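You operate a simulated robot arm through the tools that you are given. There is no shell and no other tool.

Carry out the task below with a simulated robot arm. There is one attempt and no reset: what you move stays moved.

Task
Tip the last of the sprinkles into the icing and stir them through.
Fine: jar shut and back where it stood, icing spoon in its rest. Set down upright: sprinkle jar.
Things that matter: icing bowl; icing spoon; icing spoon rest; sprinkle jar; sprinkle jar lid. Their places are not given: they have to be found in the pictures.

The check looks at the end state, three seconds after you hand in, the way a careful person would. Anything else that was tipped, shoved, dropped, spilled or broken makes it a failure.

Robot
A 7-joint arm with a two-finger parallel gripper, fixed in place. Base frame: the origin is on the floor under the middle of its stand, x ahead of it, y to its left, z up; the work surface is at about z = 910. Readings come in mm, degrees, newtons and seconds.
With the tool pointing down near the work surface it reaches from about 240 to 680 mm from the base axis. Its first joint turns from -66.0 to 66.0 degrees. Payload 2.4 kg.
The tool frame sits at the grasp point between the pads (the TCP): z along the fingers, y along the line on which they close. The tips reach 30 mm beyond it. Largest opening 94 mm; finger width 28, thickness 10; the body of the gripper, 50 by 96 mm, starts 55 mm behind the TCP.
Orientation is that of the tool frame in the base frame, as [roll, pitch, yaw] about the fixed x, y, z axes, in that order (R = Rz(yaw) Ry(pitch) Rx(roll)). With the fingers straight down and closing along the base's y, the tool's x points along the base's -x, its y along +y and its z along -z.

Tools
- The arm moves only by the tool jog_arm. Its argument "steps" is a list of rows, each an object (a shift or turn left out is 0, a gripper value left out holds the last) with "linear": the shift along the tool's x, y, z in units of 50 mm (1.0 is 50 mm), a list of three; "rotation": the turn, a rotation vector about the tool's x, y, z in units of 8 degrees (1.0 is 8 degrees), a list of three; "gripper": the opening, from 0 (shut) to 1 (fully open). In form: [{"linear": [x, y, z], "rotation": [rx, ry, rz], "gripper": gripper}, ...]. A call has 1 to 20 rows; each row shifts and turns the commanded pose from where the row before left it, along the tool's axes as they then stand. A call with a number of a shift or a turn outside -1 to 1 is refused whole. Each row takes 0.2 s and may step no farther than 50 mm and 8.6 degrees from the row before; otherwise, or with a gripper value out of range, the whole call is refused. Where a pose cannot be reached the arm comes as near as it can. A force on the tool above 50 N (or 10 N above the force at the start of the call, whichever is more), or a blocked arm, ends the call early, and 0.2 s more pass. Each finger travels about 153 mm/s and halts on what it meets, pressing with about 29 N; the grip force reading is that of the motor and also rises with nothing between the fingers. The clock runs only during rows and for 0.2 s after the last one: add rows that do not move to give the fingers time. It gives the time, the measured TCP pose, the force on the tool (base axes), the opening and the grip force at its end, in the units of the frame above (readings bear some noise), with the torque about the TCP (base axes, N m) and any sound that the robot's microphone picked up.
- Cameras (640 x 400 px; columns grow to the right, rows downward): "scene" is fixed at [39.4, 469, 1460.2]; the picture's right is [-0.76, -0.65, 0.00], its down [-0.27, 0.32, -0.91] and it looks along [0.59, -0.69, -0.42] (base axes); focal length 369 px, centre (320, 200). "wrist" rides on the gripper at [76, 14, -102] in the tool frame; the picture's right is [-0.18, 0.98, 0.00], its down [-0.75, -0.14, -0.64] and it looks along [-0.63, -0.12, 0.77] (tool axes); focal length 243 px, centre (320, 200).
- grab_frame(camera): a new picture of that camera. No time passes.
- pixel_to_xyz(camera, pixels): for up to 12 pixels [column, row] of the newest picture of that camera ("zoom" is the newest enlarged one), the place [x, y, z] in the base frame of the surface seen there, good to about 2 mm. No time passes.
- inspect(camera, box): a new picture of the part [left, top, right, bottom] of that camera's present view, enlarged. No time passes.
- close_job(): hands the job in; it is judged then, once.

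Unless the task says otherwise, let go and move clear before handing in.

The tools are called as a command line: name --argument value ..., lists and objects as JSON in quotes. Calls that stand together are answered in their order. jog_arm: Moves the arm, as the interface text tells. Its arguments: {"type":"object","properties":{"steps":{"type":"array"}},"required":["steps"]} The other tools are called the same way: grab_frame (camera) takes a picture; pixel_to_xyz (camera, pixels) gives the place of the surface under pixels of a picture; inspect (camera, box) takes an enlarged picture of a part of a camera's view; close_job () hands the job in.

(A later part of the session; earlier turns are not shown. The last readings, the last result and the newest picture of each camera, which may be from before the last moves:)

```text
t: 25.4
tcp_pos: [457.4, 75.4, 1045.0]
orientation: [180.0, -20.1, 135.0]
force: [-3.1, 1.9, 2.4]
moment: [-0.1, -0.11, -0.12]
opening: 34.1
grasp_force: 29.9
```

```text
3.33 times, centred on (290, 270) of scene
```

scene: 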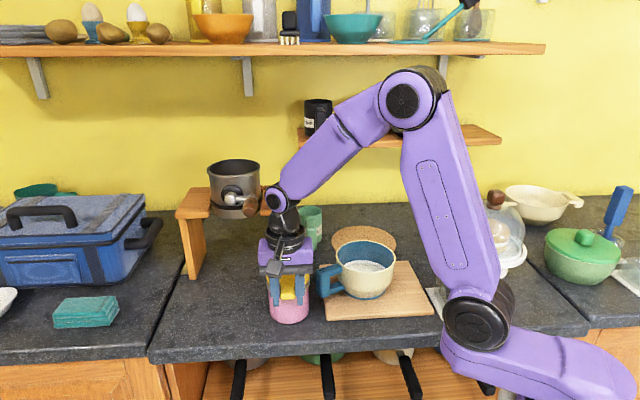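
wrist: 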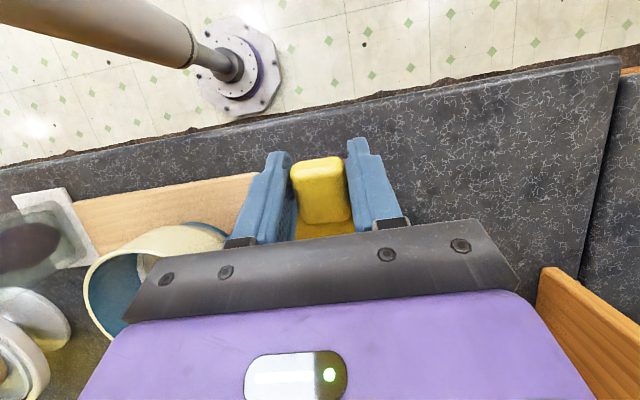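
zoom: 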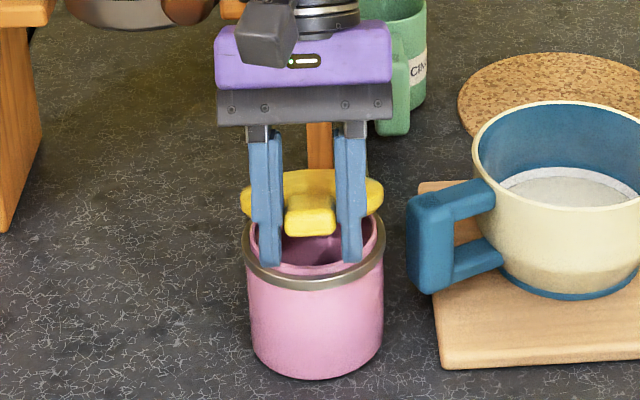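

The lid swings open cleanly with low forces and the jar hasn't moved. I'll continue the arc to about 44°.

jog_arm --steps '[{"linear": [-0.0203, 0, -0.1418], "rotation": [0, 0.5, 0]}, {"linear": [-0.0203, 0, -0.1418], "rotation": [0, 0.5, 0]}, {"linear": [-0.0203, 0, -0.1418], "rotation": [0, 0.5, 0]}, {"linear": [-0.0203, 0, -0.1418], "rotation": [0, 0.5, 0]}, {"linear": [-0.0203, 0, -0.1418], "rotation": [0, 0.5, 0]}, {"linear": [-0.0203, 0, -0.1418], "rotation": [0, 0.5, 0]}, {}]'

grab_frame --camera "scene"

inspect --camera "scene" --box '[220, 150, 380, 330]'

```text
t: 27.0
tcp_pos: [476.5, 56.7, 1079.1]
orientation: [180.0, -44.0, 135.1]
force: [1.3, -2.4, 3.1]
moment: [-0.37, -0.34, -0.05]
opening: 34.0
grasp_force: 28.6
```

```text
taken
```

scene: 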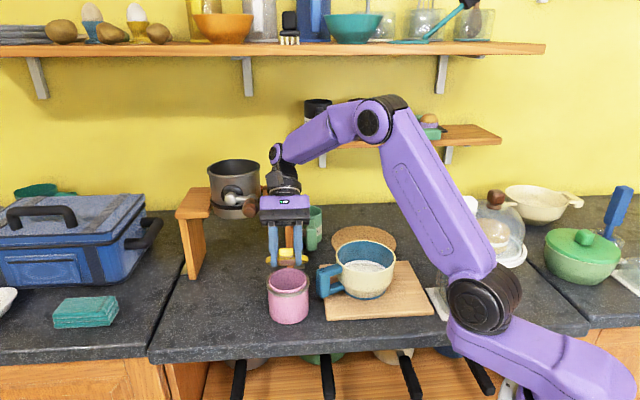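

```text
2.22 times, centred on (300, 240) of scene
```

zoom: 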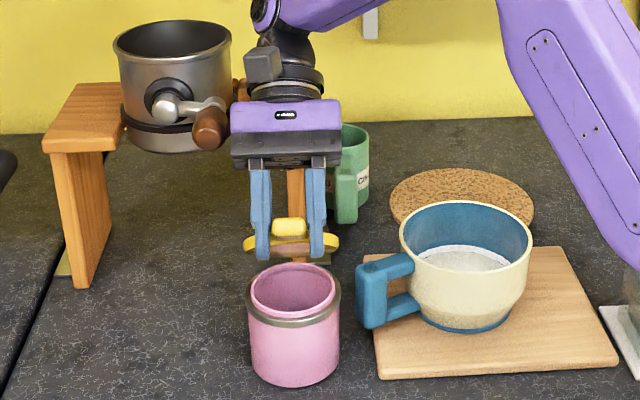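

The jar is open to about 44° and the gripper is still clear of the crank knob (zoom 210,130). I'll continue to about 60°, watching the forces.

jog_arm --steps '[{"linear": [-0.0203, 0, -0.1418], "rotation": [0, 0.5, 0]}, {"linear": [-0.0203, 0, -0.1418], "rotation": [0, 0.5, 0]}, {"linear": [-0.0203, 0, -0.1418], "rotation": [0, 0.5, 0]}, {"linear": [-0.0203, 0, -0.1418], "rotation": [0, 0.5, 0]}, {}]'

grab_frame --camera "scene"

inspect --camera "scene" --box '[220, 150, 380, 330]'

grab_frame --camera "wrist"

```text
t: 28.2
tcp_pos: [492.1, 39.0, 1092.8]
orientation: [179.8, -60.1, 135.1]
force: [3.0, 4.2, 17.7]
moment: [-0.36, -0.5, 0.01]
opening: 34.1
grasp_force: 29.4
```

```text
taken
```

scene: 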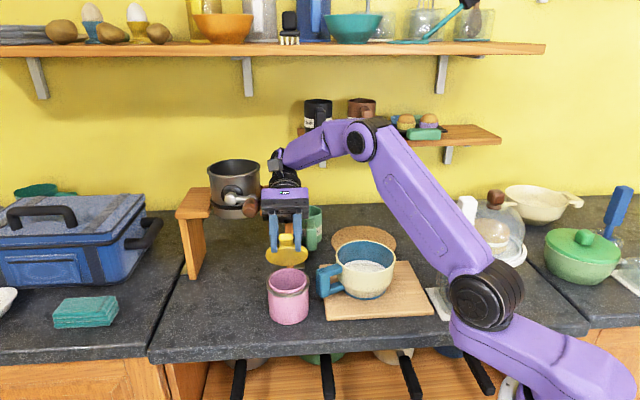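

```text
2.22 times, centred on (300, 240) of scene
```

zoom: 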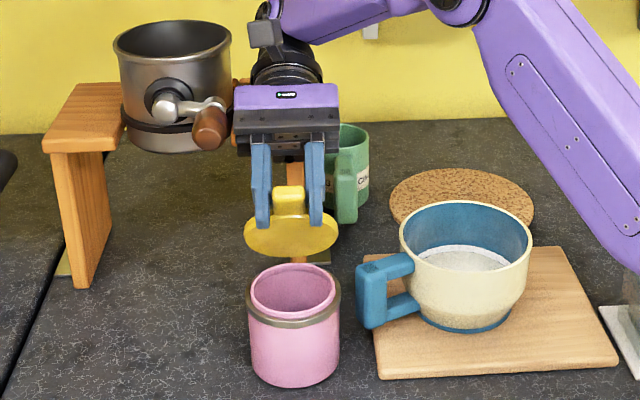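

```text
taken
```

wrist: 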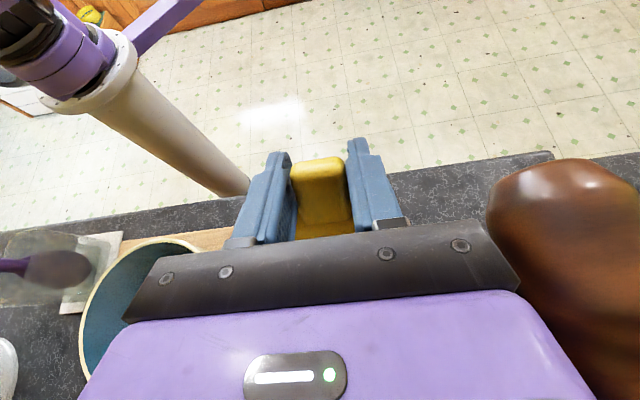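

The lid is at about 60°, but there's now +17.7 N upward on the tool, so either my hinge estimate is a little low and the lid is squeezed, or something is touching. I'll ease the tool outward 1.5 mm along the lid and check, and measure the knob position.

jog_arm --steps '[{"linear": [0.03, 0, 0]}, {}]'

pixel_to_xyz --camera "scene" --pixels '[[250, 207], [255, 210], [245, 203], [262, 195], [262, 207], [272, 212], [262, 185], [280, 155], [270, 170], [285, 190], [306, 200], [268, 256]]'

inspect --camera "scene" --box '[230, 140, 330, 230]'

```text
t: 28.8
tcp_pos: [491.8, 40.3, 1093.6]
orientation: [-179.8, -60.0, 134.9]
force: [0.9, 3.2, 1.7]
moment: [0.24, -0.18, 0.07]
opening: 34.2
grasp_force: 29.7
```

```text
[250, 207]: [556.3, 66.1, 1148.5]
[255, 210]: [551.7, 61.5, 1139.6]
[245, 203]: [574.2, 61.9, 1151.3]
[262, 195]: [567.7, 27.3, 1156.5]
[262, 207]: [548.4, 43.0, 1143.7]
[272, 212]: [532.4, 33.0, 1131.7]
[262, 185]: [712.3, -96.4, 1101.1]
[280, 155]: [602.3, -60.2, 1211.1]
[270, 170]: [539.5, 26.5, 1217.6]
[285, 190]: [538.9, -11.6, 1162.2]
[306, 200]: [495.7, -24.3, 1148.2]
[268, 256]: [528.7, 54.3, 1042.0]
```

```text
4.44 times, centred on (280, 185) of scene
```

zoom: 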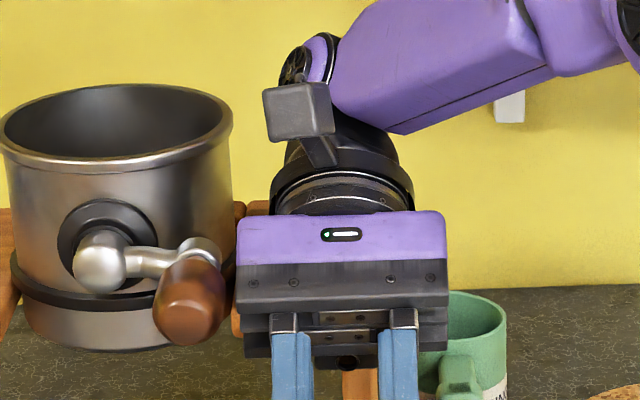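

The force fell to near zero, so it was only squeeze. Now I'll loosen the grip slightly to see whether the lid holds its angle by itself.

jog_arm --steps '[{"gripper": 0.5}, {}, {}]'

grab_frame --camera "scene"

inspect --camera "scene" --box '[220, 170, 340, 330]'

```text
t: 29.6
tcp_pos: [490.9, 40.3, 1093.8]
orientation: [180.0, -60.0, 135.1]
force: [0.2, 0.3, 0.0]
moment: [-0.03, 0.01, 0.01]
opening: 46.9
grasp_force: 0.1
```

```text
taken
```

scene: 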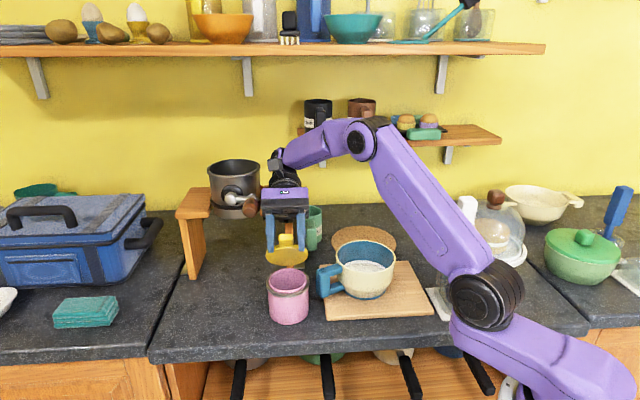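

```text
2.50 times, centred on (280, 250) of scene
```

zoom: 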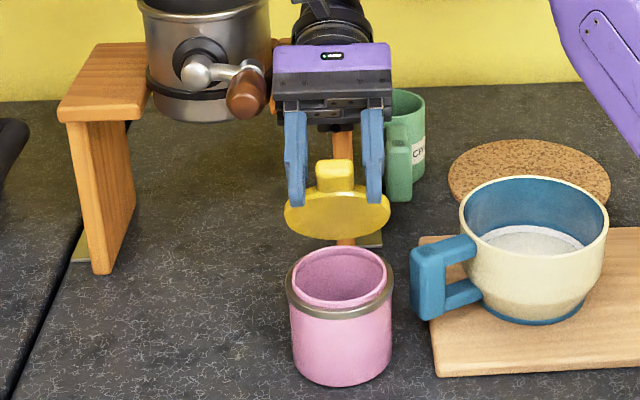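

The lid holds its angle on its own, so the hinge has friction. I want it nearer upright so it can't catch the wrist camera when I grip the jar. I'll move out along the tab, reduce the tool tilt to 40° and re-grip.

pixel_to_xyz --camera "zoom" --pixels '[[335, 178], [337, 200], [337, 230], [300, 215], [375, 215], [340, 262], [340, 290]]'

jog_arm --steps '[{"linear": [0.16, 0, 0]}, {"rotation": [0, -0.8333, 0]}, {"rotation": [0, -0.8333, 0]}, {"rotation": [0, -0.8333, 0]}, {}]'

grab_frame --camera "scene"

inspect --camera "scene" --box '[230, 180, 330, 330]'

grab_frame --camera "wrist"

```text
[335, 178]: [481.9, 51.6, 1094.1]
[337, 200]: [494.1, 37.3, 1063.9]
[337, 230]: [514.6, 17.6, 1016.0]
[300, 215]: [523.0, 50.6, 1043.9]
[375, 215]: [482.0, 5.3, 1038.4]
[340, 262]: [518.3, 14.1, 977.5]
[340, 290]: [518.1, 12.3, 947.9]
```

```text
t: 30.8
tcp_pos: [489.5, 42.9, 1101.2]
orientation: [-180.0, -39.9, 135.1]
force: [-0.5, 0.1, 0.6]
moment: [0.01, -0.01, -0.01]
opening: 47.1
grasp_force: 0.0
```

```text
taken
```

scene: 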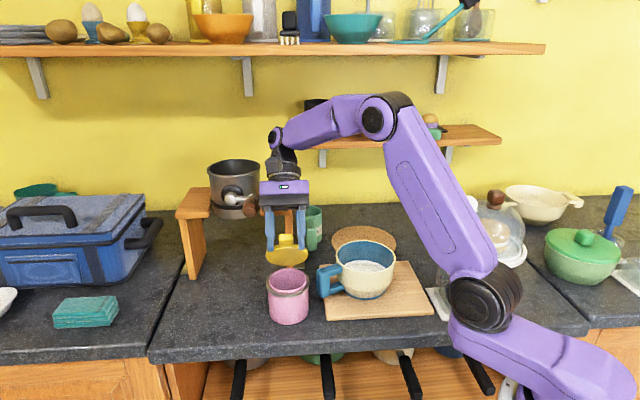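

```text
2.67 times, centred on (280, 255) of scene
```

zoom: 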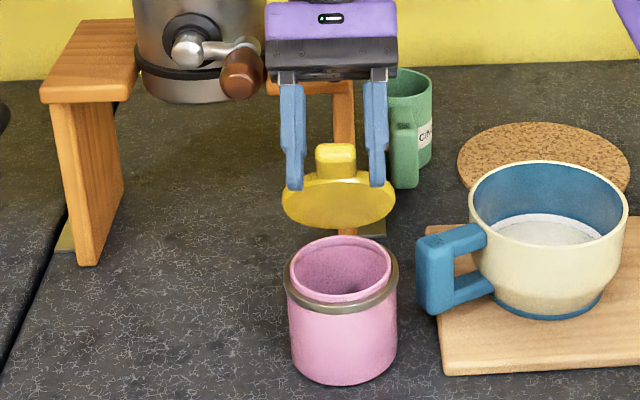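

```text
taken
```

wrist: 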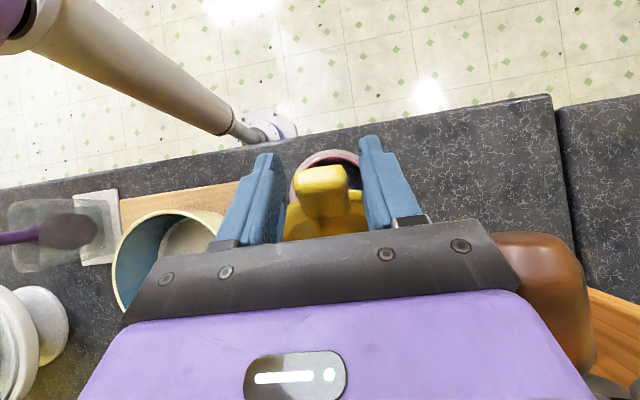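

The lid measures about 59° open and the fingers are centred on the tab. I'll close on it again.

jog_arm --steps '[{"gripper": 0}, {}, {}]'

```text
t: 31.6
tcp_pos: [489.6, 42.8, 1099.3]
orientation: [180.0, -39.9, 135.0]
force: [0.1, 1.3, 0.6]
moment: [0.03, -0.04, 0.02]
opening: 33.8
grasp_force: 28.5
```

The tab is gripped at 33.8 mm. Now I'll carry it along the arc from 60° toward 88° with the tool tilt fixed at 40°, starting with the first three steps to check forces.

jog_arm --steps '[{"linear": [-0.069, 0, -0.139]}, {"linear": [-0.077, 0, -0.135]}, {"linear": [-0.088, 0, -0.126]}, {}]'

inspect --camera "scene" --box '[230, 180, 330, 330]'

```text
t: 32.6
tcp_pos: [504.1, 27.4, 1109.0]
orientation: [179.9, -40.0, 135.0]
force: [-0.4, -0.2, -6.0]
moment: [0.17, 0.2, 0.0]
opening: 33.6
grasp_force: 28.9
```

```text
2.67 times, centred on (280, 255) of scene
```

zoom: 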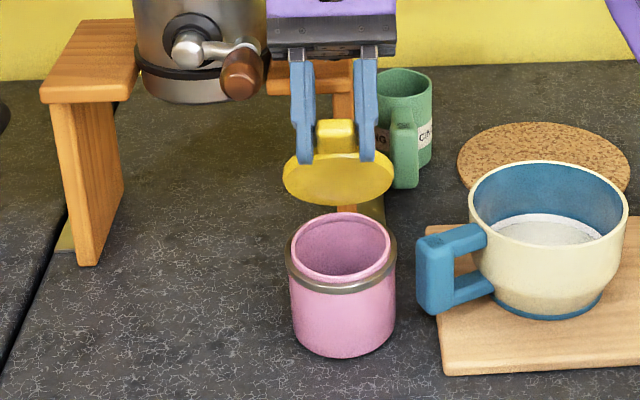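

The jar's base moved up in the zoom (row 385 to 357) and the force is -6 N, so the hinge didn't open further and the jar lifted with the lid. The hinge probably stops near 60°. I'll measure the jar's attitude before reversing.

grab_frame --camera "scene"

inspect --camera "scene" --box '[250, 210, 330, 330]'

pixel_to_xyz --camera "zoom" --pixels '[[330, 290], [330, 320], [330, 350], [330, 372], [290, 340], [370, 340], [330, 265], [330, 205], [330, 180], [330, 150], [330, 110], [270, 235]]'

```text
taken
```

scene: 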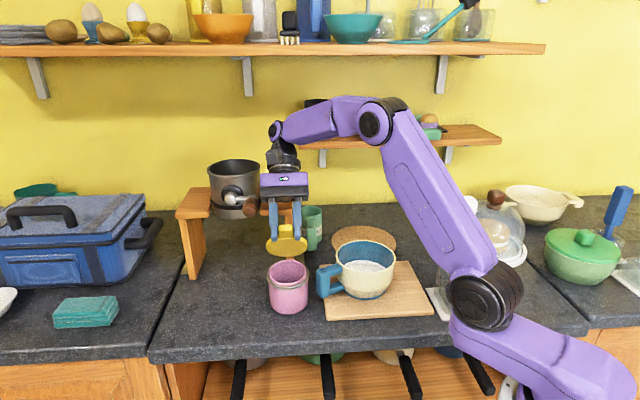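

```text
3.33 times, centred on (290, 270) of scene
```

zoom: 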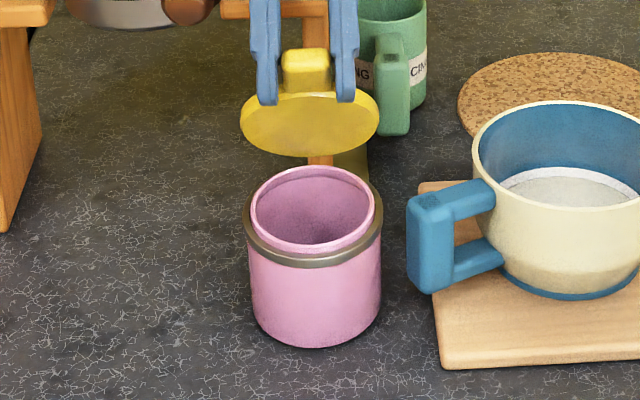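

```text
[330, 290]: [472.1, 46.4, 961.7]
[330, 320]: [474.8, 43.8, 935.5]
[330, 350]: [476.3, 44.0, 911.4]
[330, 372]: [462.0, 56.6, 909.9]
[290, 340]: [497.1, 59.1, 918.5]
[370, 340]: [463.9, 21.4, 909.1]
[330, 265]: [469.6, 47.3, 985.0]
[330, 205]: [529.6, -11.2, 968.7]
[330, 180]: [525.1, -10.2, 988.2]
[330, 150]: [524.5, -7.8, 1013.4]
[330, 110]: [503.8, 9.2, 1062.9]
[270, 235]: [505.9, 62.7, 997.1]
```

The near wall slid about 25 mm away and the base tipped slightly. The pads' torsional friction kept the lid from turning, so the jar was dragged instead, and it isn't a hinge stop. I'll reverse that motion exactly to bring the jar back flat.

jog_arm --steps '[{"linear": [0.044, 0, 0.063]}, {"linear": [0.044, 0, 0.063]}, {"linear": [0.039, 0, 0.067]}, {"linear": [0.038, 0, 0.068]}, {"linear": [0.035, 0, 0.07]}, {"linear": [0.034, 0, 0.069]}, {}]'

grab_frame --camera "scene"

inspect --camera "scene" --box '[250, 210, 330, 330]'

pixel_to_xyz --camera "zoom" --pixels '[[330, 290], [330, 320], [330, 350], [330, 365], [290, 340], [370, 340], [330, 265], [330, 205], [330, 180], [330, 150], [330, 110], [270, 235]]'

```text
t: 34.2
tcp_pos: [489.0, 43.6, 1101.1]
orientation: [180.0, -40.1, 135.1]
force: [0.2, -1.1, -3.3]
moment: [-0.03, 0.03, 0.01]
opening: 33.8
grasp_force: 29.3
```

```text
taken
```

scene: 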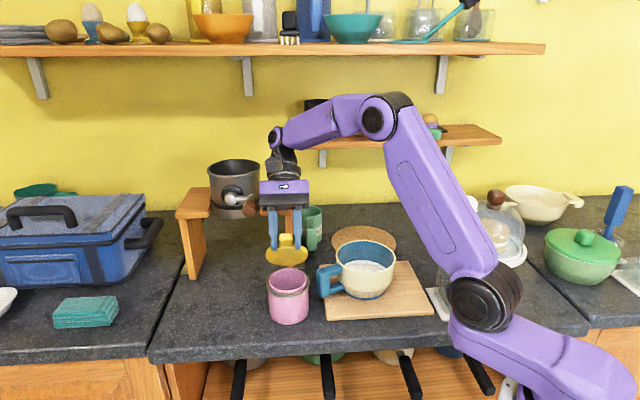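

```text
3.33 times, centred on (290, 270) of scene
```

zoom: 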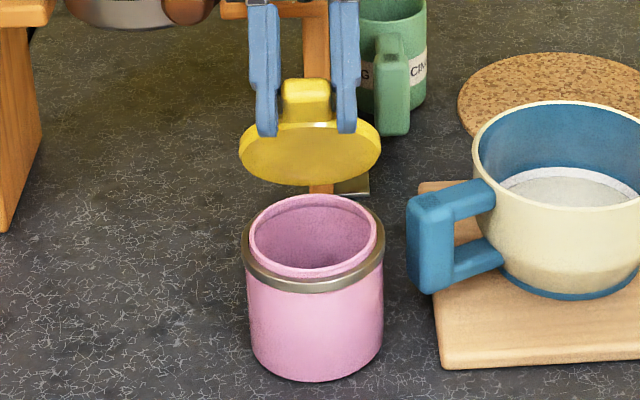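

```text
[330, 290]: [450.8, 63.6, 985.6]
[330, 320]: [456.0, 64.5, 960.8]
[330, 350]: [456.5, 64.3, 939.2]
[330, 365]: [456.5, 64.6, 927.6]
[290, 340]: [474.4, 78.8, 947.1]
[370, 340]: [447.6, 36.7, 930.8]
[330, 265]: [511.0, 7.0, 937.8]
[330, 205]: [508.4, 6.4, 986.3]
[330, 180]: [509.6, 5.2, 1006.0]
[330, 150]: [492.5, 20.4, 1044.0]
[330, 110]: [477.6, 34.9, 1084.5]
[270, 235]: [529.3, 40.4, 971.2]
```

The jar is vertical again at its original spot, with the near wall at the same coordinate as before. Now I'll loosen, rotate the tool back 28° to tilt 12°, and re-grip so I can then swing the lid and tool together.

jog_arm --steps '[{"gripper": 0.5}, {}, {"rotation": [0, -0.875, 0]}, {"rotation": [0, -0.875, 0]}, {"rotation": [0, -0.875, 0]}, {"rotation": [0, -0.875, 0]}, {}]'

inspect --camera "scene" --box '[240, 180, 340, 330]'

grab_frame --camera "wrist"

```text
t: 35.8
tcp_pos: [489.4, 43.0, 1101.4]
orientation: [-180.0, -11.9, 135.0]
force: [0.3, 1.0, 0.5]
moment: [0.02, -0.03, 0.0]
opening: 47.0
grasp_force: 0.0
```

```text
2.67 times, centred on (290, 255) of scene
```

zoom: 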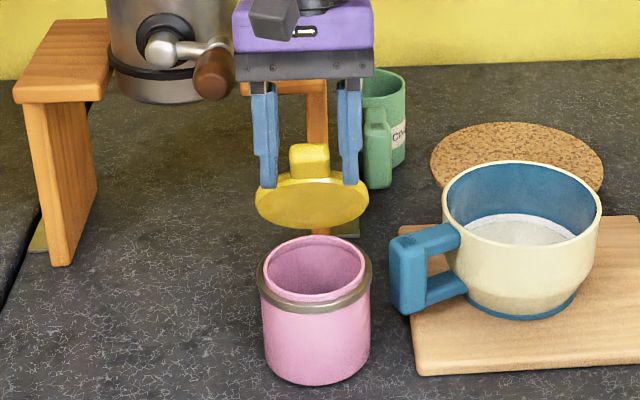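

```text
taken
```

wrist: 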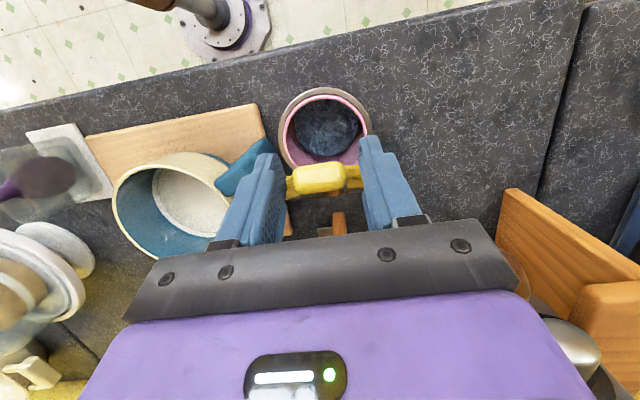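

I can now see into the jar at (325,125) in the wrist view. I'll zoom in on its contents.

inspect --camera "wrist" --box '[270, 75, 390, 200]'

pixel_to_xyz --camera "zoom" --pixels '[[290, 150], [250, 130], [330, 180], [280, 80], [220, 170], [370, 150], [300, 60], [280, 270], [200, 290], [390, 290], [290, 330], [280, 220]]'

```text
3.20 times, centred on (330, 138) of wrist
```

zoom: 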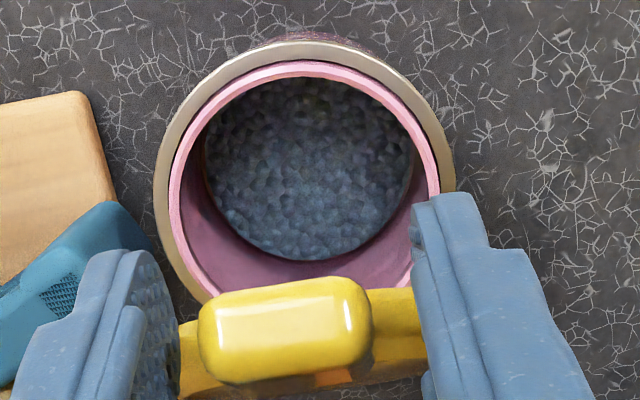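

```text
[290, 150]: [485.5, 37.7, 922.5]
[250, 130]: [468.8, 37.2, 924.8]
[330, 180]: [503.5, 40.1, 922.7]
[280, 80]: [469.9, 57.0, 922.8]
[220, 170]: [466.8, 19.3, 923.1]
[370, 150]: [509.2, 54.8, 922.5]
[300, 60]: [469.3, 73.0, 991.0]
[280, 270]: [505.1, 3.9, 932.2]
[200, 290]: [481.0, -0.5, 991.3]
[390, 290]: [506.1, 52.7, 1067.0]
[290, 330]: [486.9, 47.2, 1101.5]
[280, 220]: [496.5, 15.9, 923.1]
```

Blue-grey sprinkles lie on the jar floor (z≈922). I'll grip the tab again and swing lid and tool together about the hinge by 8°, then check the jar.

jog_arm --steps '[{"gripper": 0}, {}, {}, {"linear": [-0.1268, 0, -0.089], "rotation": [0, 0.5, 0]}, {"linear": [-0.1268, 0, -0.089], "rotation": [0, 0.5, 0]}, {}]'

grab_frame --camera "scene"

inspect --camera "scene" --box '[240, 180, 340, 330]'

```text
t: 37.2
tcp_pos: [500.0, 33.4, 1107.4]
orientation: [179.9, -20.0, 135.0]
force: [-4.5, 1.3, 29.5]
moment: [-0.68, -0.17, -0.08]
opening: 30.0
grasp_force: 29.1
```

```text
taken
```

scene: 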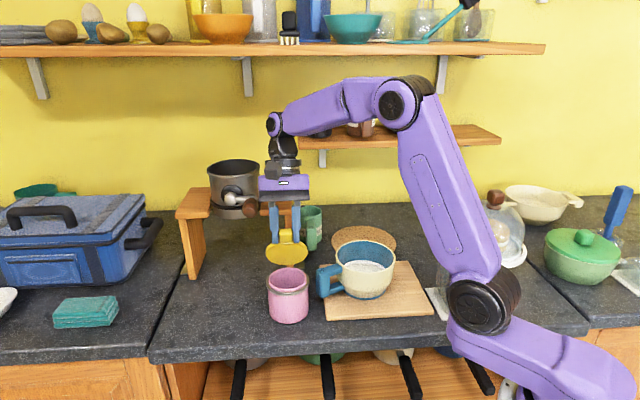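

```text
2.67 times, centred on (290, 255) of scene
```

zoom: 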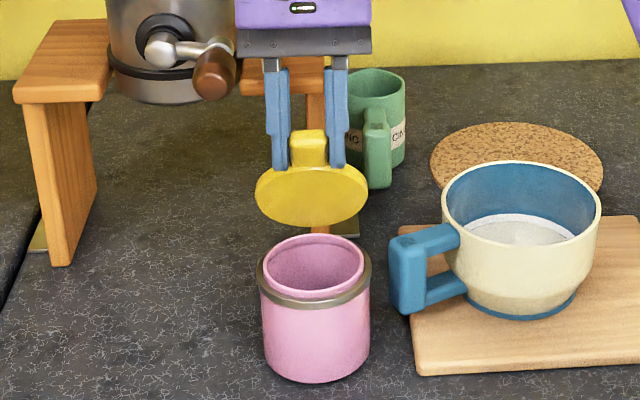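

The lid opened further and the jar stayed put, but there's 29.5 N compressing it downward. I'll relieve by raising 2 mm and read again.

jog_arm --steps '[{"linear": [0.0137, 0, -0.0376]}, {}]'

pixel_to_xyz --camera "zoom" --pixels '[[308, 145], [308, 170], [308, 200], [315, 330], [315, 360], [275, 190], [345, 190]]'

```text
t: 37.8
tcp_pos: [500.2, 33.2, 1107.3]
orientation: [179.9, -20.0, 135.0]
force: [-2.4, 2.3, 10.4]
moment: [0.16, -0.09, -0.01]
opening: 29.8
grasp_force: 28.9
```

```text
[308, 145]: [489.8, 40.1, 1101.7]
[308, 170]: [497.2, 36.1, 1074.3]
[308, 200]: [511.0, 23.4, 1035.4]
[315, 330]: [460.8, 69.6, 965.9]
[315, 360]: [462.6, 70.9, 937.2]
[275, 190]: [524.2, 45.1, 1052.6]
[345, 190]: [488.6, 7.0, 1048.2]
```

The fingertips are probably touching the lid disc's edge. I'll loosen, shift 4 mm outward along the tab, re-grip, and swing another 8°.

jog_arm --steps '[{"gripper": 0.5}, {}, {"linear": [0.056, 0, -0.058]}, {"gripper": 0}, {}, {}]'

jog_arm --steps '[{"linear": [-0.1314, 0, -0.0928], "rotation": [0, 0.5, 0]}, {"linear": [-0.1314, 0, -0.0928], "rotation": [0, 0.5, 0]}, {}]'

inspect --camera "scene" --box '[240, 180, 340, 330]'

pixel_to_xyz --camera "zoom" --pixels '[[308, 140], [308, 170], [308, 200], [315, 330], [315, 360], [275, 190], [345, 190]]'

```text
t: 39.2
tcp_pos: [499.3, 33.2, 1113.0]
orientation: [-179.9, -20.0, 135.1]
force: [2.1, 1.1, 0.0]
moment: [0.11, -0.07, -0.1]
opening: 29.7
grasp_force: 28.8
```

```text
t: 40.0
tcp_pos: [509.2, 20.3, 1116.2]
orientation: [-179.9, -28.0, 135.0]
force: [1.6, -0.2, 0.3]
moment: [-0.1, -0.24, -0.03]
opening: 29.6
grasp_force: 29.2
```

```text
2.67 times, centred on (290, 255) of scene
```

zoom: 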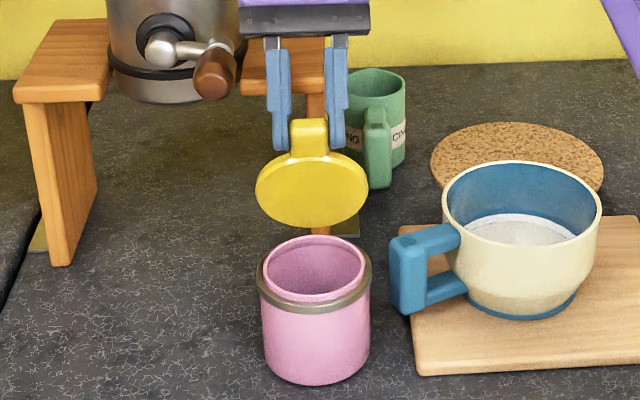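

```text
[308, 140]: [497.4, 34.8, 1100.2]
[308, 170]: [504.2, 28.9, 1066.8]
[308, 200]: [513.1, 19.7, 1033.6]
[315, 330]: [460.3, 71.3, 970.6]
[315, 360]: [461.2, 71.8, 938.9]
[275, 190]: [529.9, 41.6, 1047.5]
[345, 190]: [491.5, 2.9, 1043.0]
```

Forces are low, the lid is near 72°, and the jar is unmoved. I'll swing another 16°.

jog_arm --steps '[{"linear": [-0.1314, 0, -0.0928], "rotation": [0, 0.5, 0]}, {"linear": [-0.1314, 0, -0.0928], "rotation": [0, 0.5, 0]}, {"linear": [-0.1314, 0, -0.0928], "rotation": [0, 0.5, 0]}, {"linear": [-0.1314, 0, -0.0928], "rotation": [0, 0.5, 0]}, {}]'

grab_frame --camera "scene"

inspect --camera "scene" --box '[240, 180, 340, 330]'

pixel_to_xyz --camera "zoom" --pixels '[[308, 140], [308, 170], [308, 200], [315, 330], [315, 360], [275, 190], [345, 190]]'

```text
t: 41.2
tcp_pos: [532.9, -0.9, 1116.5]
orientation: [180.0, -44.0, 135.0]
force: [0.5, -4.6, 1.7]
moment: [-0.33, -0.36, 0.0]
opening: 29.7
grasp_force: 29.1
```

```text
taken
```

scene: 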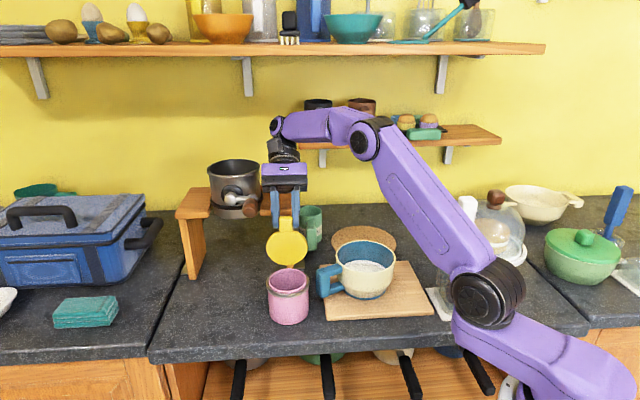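

```text
2.67 times, centred on (290, 255) of scene
```

zoom: 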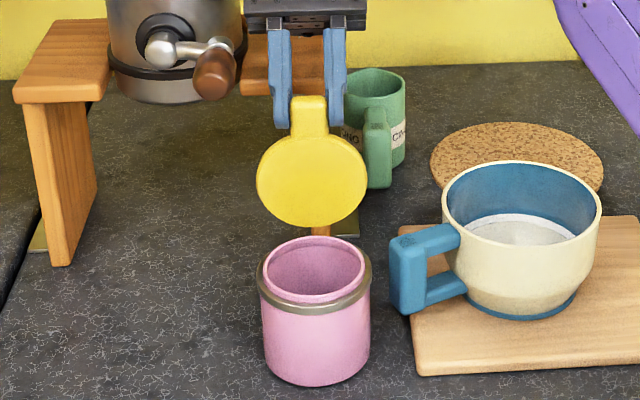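

```text
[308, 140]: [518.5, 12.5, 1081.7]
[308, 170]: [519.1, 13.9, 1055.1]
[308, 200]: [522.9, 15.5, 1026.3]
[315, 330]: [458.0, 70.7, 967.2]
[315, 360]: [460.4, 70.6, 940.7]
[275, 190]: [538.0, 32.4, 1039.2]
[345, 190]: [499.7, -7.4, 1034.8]
```

The lid stands about vertical now, with its face at the same x-y offset top and bottom, and the jar is still in place. I'll release the tab and rise straight up.

jog_arm --steps '[{"gripper": 0.5}, {}, {"linear": [0.347, 0, -0.36]}, {"linear": [0.486, 0, -0.503]}, {"linear": [0.486, 0, -0.503]}, {"linear": [0.486, 0, -0.503]}]'

grab_frame --camera "scene"

grab_frame --camera "wrist"

inspect --camera "scene" --box '[230, 190, 420, 330]'

```text
t: 42.6
tcp_pos: [490.3, 22.4, 1188.8]
orientation: [180.0, -43.9, 135.0]
force: [-0.1, 0.0, -0.5]
moment: [-0.01, 0.02, 0.0]
opening: 46.9
grasp_force: 0.0
out of reach, approached as far as the arm can: row 3, 4, 5, 6
```

```text
taken
```

scene: 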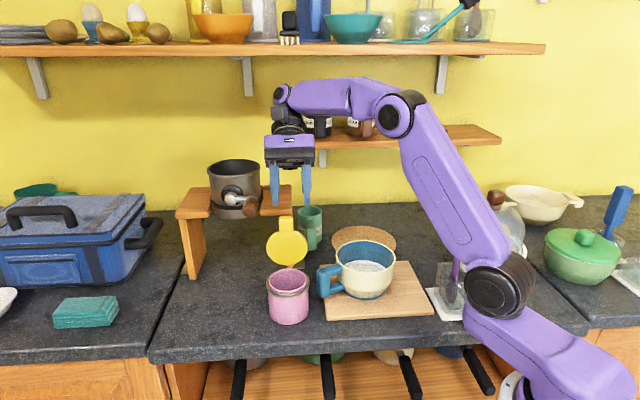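

```text
taken
```

wrist: 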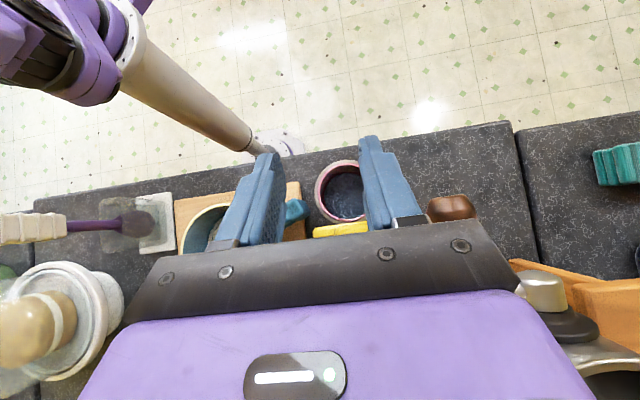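

```text
2.86 times, centred on (325, 260) of scene
```

zoom: 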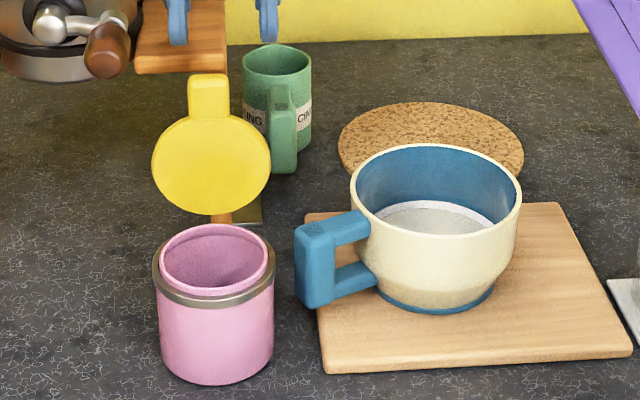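

The arm reports that the upward rows ran out of reach, but it's clear of the lid, which stands upright by itself. I'll move toward the robot, level the tool back to pointing down, and check the pose.

jog_arm --steps '[{"linear": [0.575, 0, 0.556]}, {"linear": [0.575, 0, 0.556]}, {"linear": [0.575, 0, 0.556]}, {"rotation": [0, -0.9167, 0]}, {"rotation": [0, -0.9167, 0]}, {"rotation": [0, -0.9167, 0]}, {"rotation": [0, -0.9167, 0]}, {"rotation": [0, -0.9167, 0]}, {"rotation": [0, -0.9167, 0]}, {}]'

grab_frame --camera "wrist"

grab_frame --camera "scene"

```text
t: 44.8
tcp_pos: [407.0, 107.4, 1189.1]
orientation: [179.9, 0.1, 135.1]
force: [-0.1, 0.0, -0.3]
moment: [-0.03, 0.0, 0.0]
opening: 47.0
grasp_force: 0.0
```

```text
taken
```

wrist: 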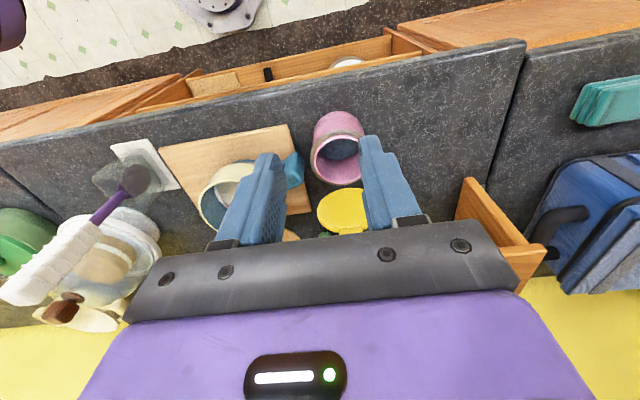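

```text
taken
```

scene: 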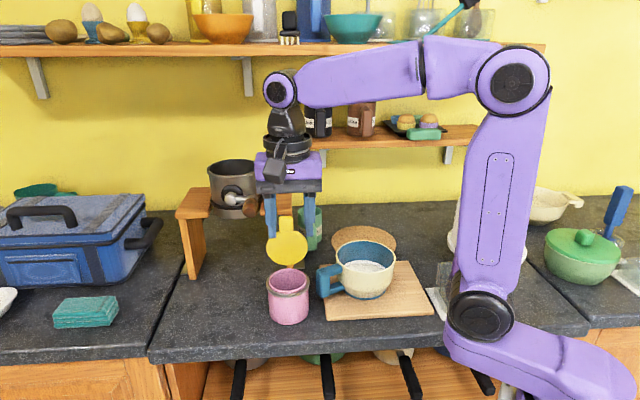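

The pose is good and reachable. I'll measure the bowl's rim and icing accurately in the scene view to set the pour position.

inspect --camera "scene" --box '[320, 230, 410, 300]'

pixel_to_xyz --camera "zoom" --pixels '[[122, 120], [520, 120], [320, 68], [320, 240], [180, 90], [460, 90], [200, 215], [440, 215], [320, 190], [240, 195], [410, 195], [320, 165]]'

```text
5.71 times, centred on (365, 265) of scene
```

zoom: 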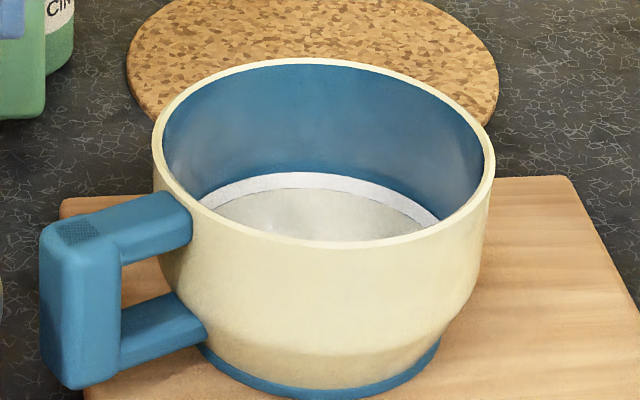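

```text
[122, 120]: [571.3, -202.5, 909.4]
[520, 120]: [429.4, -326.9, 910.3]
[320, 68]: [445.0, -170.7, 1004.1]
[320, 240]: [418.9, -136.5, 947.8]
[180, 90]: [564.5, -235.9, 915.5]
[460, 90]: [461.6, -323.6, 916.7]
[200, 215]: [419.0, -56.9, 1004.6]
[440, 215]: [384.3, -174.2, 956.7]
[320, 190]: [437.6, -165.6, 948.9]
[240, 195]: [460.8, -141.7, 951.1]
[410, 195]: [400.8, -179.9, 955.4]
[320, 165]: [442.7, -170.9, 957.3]
```

pixel_to_xyz --camera "zoom" --pixels '[[158, 155], [489, 155], [318, 62], [325, 245], [205, 92], [440, 92], [195, 205], [455, 215], [250, 72], [390, 72], [260, 237], [400, 237]]'

pixel_to_xyz --camera "wrist" --pixels '[[200, 195], [215, 172], [238, 163], [225, 190], [240, 180], [295, 170], [285, 165], [315, 165], [338, 135], [340, 185], [361, 155], [338, 155]]'

```text
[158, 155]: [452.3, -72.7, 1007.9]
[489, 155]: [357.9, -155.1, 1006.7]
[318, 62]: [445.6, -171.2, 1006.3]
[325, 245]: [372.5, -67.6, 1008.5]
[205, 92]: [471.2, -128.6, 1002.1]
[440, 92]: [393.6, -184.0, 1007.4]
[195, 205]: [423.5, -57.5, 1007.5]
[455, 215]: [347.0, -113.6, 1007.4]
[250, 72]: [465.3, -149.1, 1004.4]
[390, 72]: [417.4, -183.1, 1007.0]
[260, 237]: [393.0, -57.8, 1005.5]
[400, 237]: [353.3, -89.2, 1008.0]
```

```text
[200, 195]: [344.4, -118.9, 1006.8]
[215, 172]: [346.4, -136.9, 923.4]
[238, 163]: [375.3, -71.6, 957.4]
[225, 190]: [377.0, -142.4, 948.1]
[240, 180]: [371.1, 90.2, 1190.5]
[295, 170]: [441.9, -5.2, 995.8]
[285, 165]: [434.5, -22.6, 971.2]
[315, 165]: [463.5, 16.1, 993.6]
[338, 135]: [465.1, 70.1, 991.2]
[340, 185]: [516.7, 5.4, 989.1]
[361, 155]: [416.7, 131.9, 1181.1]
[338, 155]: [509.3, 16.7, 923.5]
```

The bowl's rim centre is about (409, -120.5) with radius ≈64, icing at z≈948, and the handle end near (442, -5). The jar centre is still about (490.5, 38.3). Now I'll reorient the tool in free air to point along -y, 25° below horizontal and camera-up, for a side grip on the jar.

jog_arm --steps '[{"rotation": [0, 0, -0.9375], "gripper": 1}, {"rotation": [0, 0, -0.9375]}, {"rotation": [0, 0, -0.9375]}, {"rotation": [0, 0, -0.9375]}, {"rotation": [0, 0, -0.9375]}, {"rotation": [0, 0, -0.9375]}, {"rotation": [0.9028, 0, 0]}, {"rotation": [0.9028, 0, 0]}, {"rotation": [0.9028, 0, 0]}, {"rotation": [0.9028, 0, 0]}, {"rotation": [0.9028, 0, 0]}, {"rotation": [0.9028, 0, 0]}, {"rotation": [0.9028, 0, 0]}, {"rotation": [0.9028, 0, 0]}, {"rotation": [0.9028, 0, 0]}, {}]'

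jog_arm --steps '[{"rotation": [0, 0, -0.9375]}, {"rotation": [0, 0, -0.9375]}, {"rotation": [0, 0, -0.9375]}, {"rotation": [0, 0, -0.9375]}, {"rotation": [0, 0, -0.9375]}, {"rotation": [0, 0, -0.9375]}, {"rotation": [0, 0, -0.9375]}, {"rotation": [0, 0, -0.9375]}, {"rotation": [0, 0, -0.9375]}, {"rotation": [0, 0, -0.9375]}, {"rotation": [0, 0, -0.9375]}, {"rotation": [0, 0, -0.9375]}, {}]'

grab_frame --camera "scene"

grab_frame --camera "wrist"

```text
t: 48.2
tcp_pos: [407.6, 107.7, 1188.5]
orientation: [-115.0, 0.0, -180.0]
force: [-0.9, -0.1, -0.1]
moment: [0.0, 0.0, -0.01]
opening: 93.8
grasp_force: 0.0
```

```text
t: 51.0
tcp_pos: [408.3, 108.5, 1188.8]
orientation: [179.8, -65.1, -89.8]
force: [0.3, -0.2, 0.3]
moment: [-0.03, 0.02, -0.02]
opening: 93.8
grasp_force: 0.1
```

```text
taken
```

scene: 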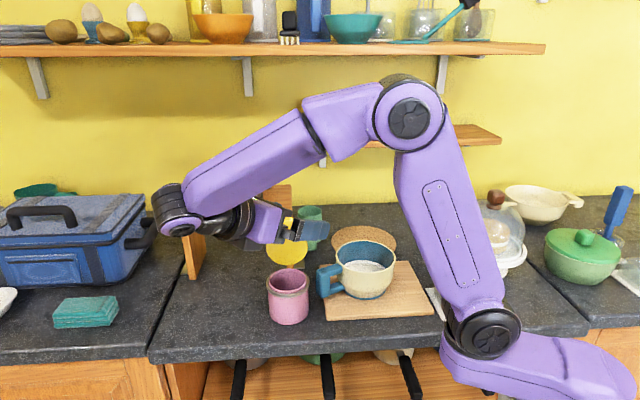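

```text
taken
```

wrist: 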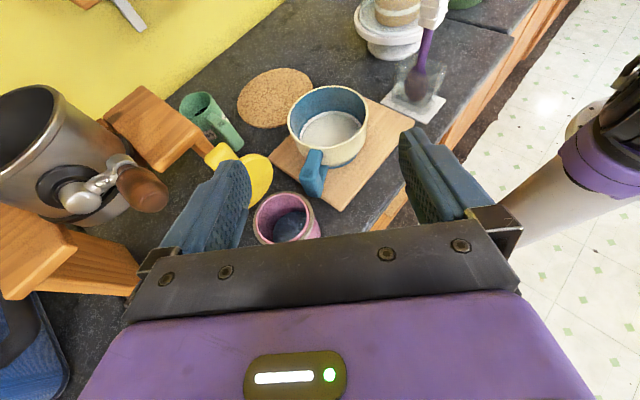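

The side-pointing pose is reached. I'll descend off the counter's left edge to jar height, then shift in +x to line up with the jar about 80 mm short of it.

jog_arm --steps '[{"linear": [-0.734, 0, 0.301]}, {"linear": [-0.734, 0, 0.301]}, {"linear": [-0.734, 0, 0.301]}, {"linear": [-0.734, 0, 0.301]}, {"linear": [-0.734, 0, 0.301]}, {"linear": [0, -0.55, 0]}, {"linear": [0, -0.55, 0]}, {"linear": [0, -0.544, 0]}, {}]'

grab_frame --camera "scene"

grab_frame --camera "wrist"

```text
t: 53.0
tcp_pos: [490.6, 117.0, 990.5]
orientation: [180.0, -64.9, -90.1]
force: [0.0, 0.4, -0.8]
moment: [0.0, -0.01, 0.01]
opening: 94.1
grasp_force: 0.0
```

```text
taken
```

scene: 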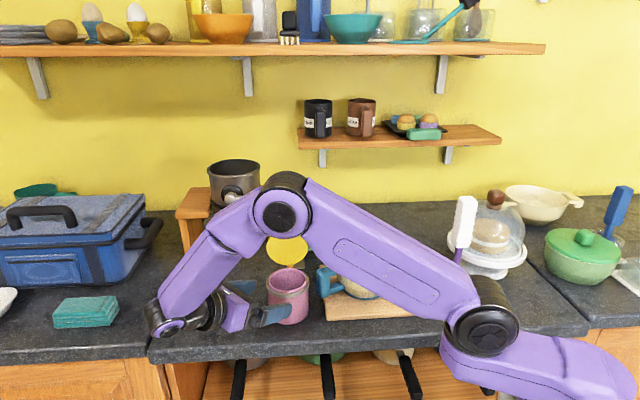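

```text
taken
```

wrist: 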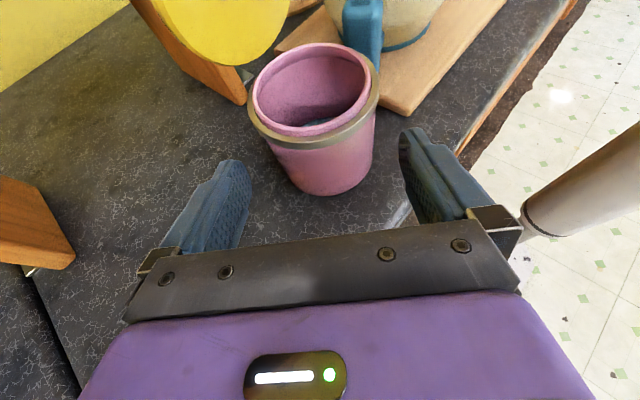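

The jar sits between the open fingers in the wrist view. I'll measure the ring and wall edges to refine the lateral alignment.

pixel_to_xyz --camera "wrist" --pixels '[[251, 112], [377, 92], [320, 145], [285, 170], [370, 150], [330, 190], [330, 165], [312, 128], [262, 70], [365, 60], [310, 47], [290, 135]]'

inspect --camera "wrist" --box '[170, 0, 490, 250]'

```text
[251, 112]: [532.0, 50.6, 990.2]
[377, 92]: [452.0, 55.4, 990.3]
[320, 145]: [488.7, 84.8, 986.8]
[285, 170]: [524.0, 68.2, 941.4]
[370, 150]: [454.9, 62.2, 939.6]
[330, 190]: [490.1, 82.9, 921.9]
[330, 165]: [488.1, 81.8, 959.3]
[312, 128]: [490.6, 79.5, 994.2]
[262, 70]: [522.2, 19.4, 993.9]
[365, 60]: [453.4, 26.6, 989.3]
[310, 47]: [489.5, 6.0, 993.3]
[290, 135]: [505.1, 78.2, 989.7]
```

```text
1.60 times, centred on (330, 125) of wrist
```

zoom: 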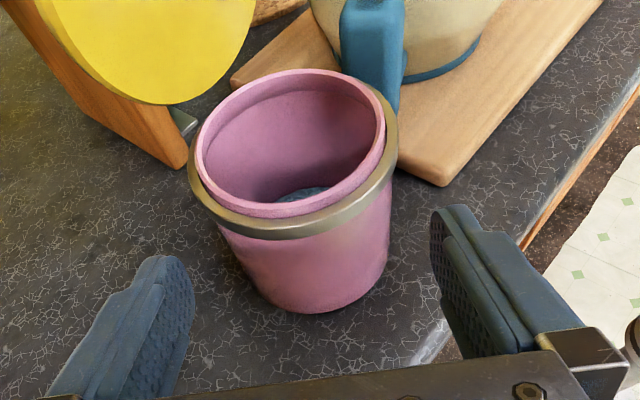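

The jar centre is about (491, 41) and the gripper is aligned within 1 mm. I'll advance along the tool axis so the pads straddle the jar, fingers open.

jog_arm --steps '[{"linear": [-0.006, 0, 0.307]}, {"linear": [-0.006, 0, 0.307]}, {"linear": [-0.006, 0, 0.307]}, {"linear": [-0.006, 0, 0.307]}, {"linear": [-0.006, 0, 0.306]}, {}]'

grab_frame --camera "wrist"

inspect --camera "scene" --box '[200, 210, 360, 340]'

```text
t: 54.4
tcp_pos: [490.3, 48.5, 956.5]
orientation: [-180.0, -65.0, -90.0]
force: [0.6, 0.0, -1.2]
moment: [-0.01, 0.0, 0.04]
opening: 94.1
grasp_force: 0.0
```

```text
taken
```

wrist: 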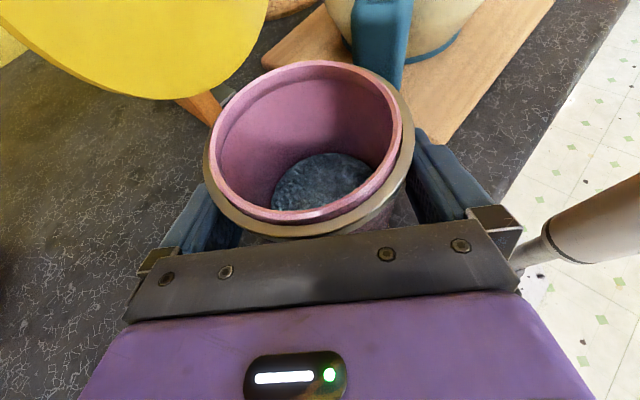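

```text
3.08 times, centred on (280, 275) of scene
```

zoom: 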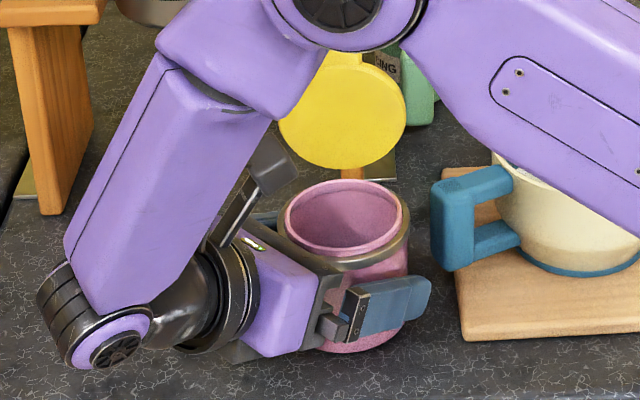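

The jar is centred between the pads with no contact. I'll close the gripper.

jog_arm --steps '[{"gripper": 0}, {}, {}, {}]'

grab_frame --camera "wrist"

```text
t: 55.4
tcp_pos: [490.8, 49.2, 956.4]
orientation: [180.0, -65.0, -90.2]
force: [2.9, -1.7, 0.0]
moment: [0.06, -0.07, 0.02]
opening: 87.5
grasp_force: 29.0
```

```text
taken
```

wrist: 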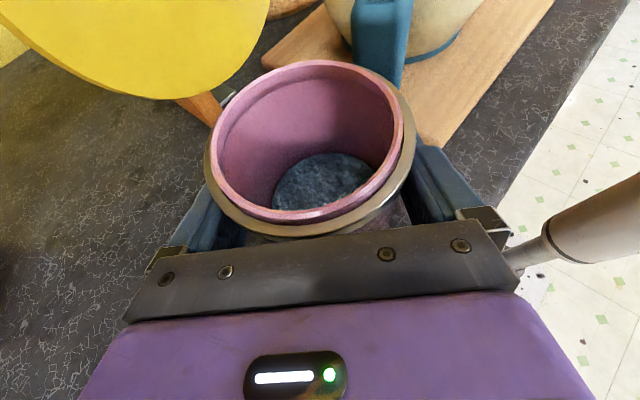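

The jar is held at 87.5 mm with 29 N. I'll lift 20 mm and check for slip.

jog_arm --steps '[{"linear": [0.0906, 0, -0.0423]}, {"linear": [0.0906, 0, -0.0423]}, {"linear": [0.0906, 0, -0.0423]}, {"linear": [0.0906, 0, -0.0423]}, {}]'

grab_frame --camera "wrist"

inspect --camera "scene" --box '[200, 210, 360, 340]'

```text
t: 56.6
tcp_pos: [490.0, 50.4, 975.8]
orientation: [179.9, -64.9, -90.0]
force: [1.1, -0.9, -10.3]
moment: [0.1, 0.03, 0.01]
opening: 87.3
grasp_force: 29.2
```

```text
taken
```

wrist: 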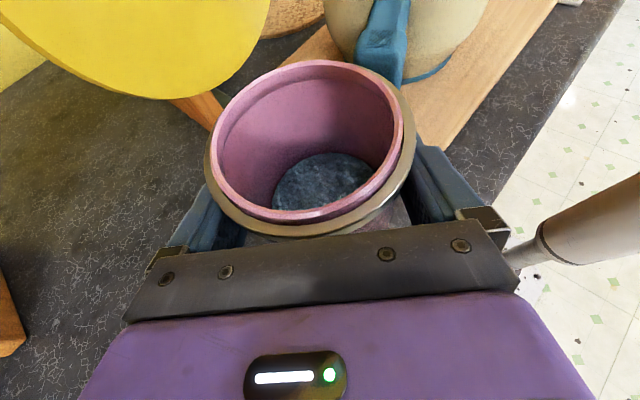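

```text
3.08 times, centred on (280, 275) of scene
```

zoom: 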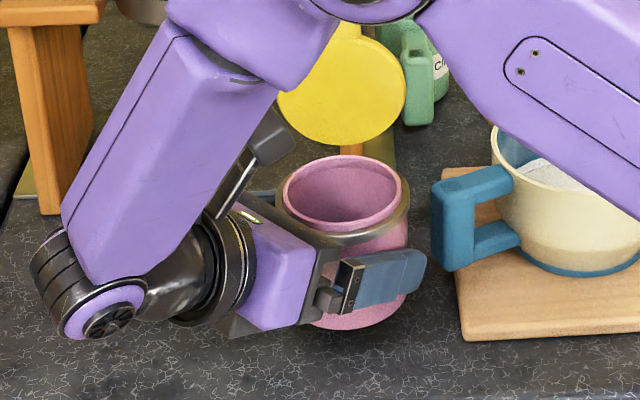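

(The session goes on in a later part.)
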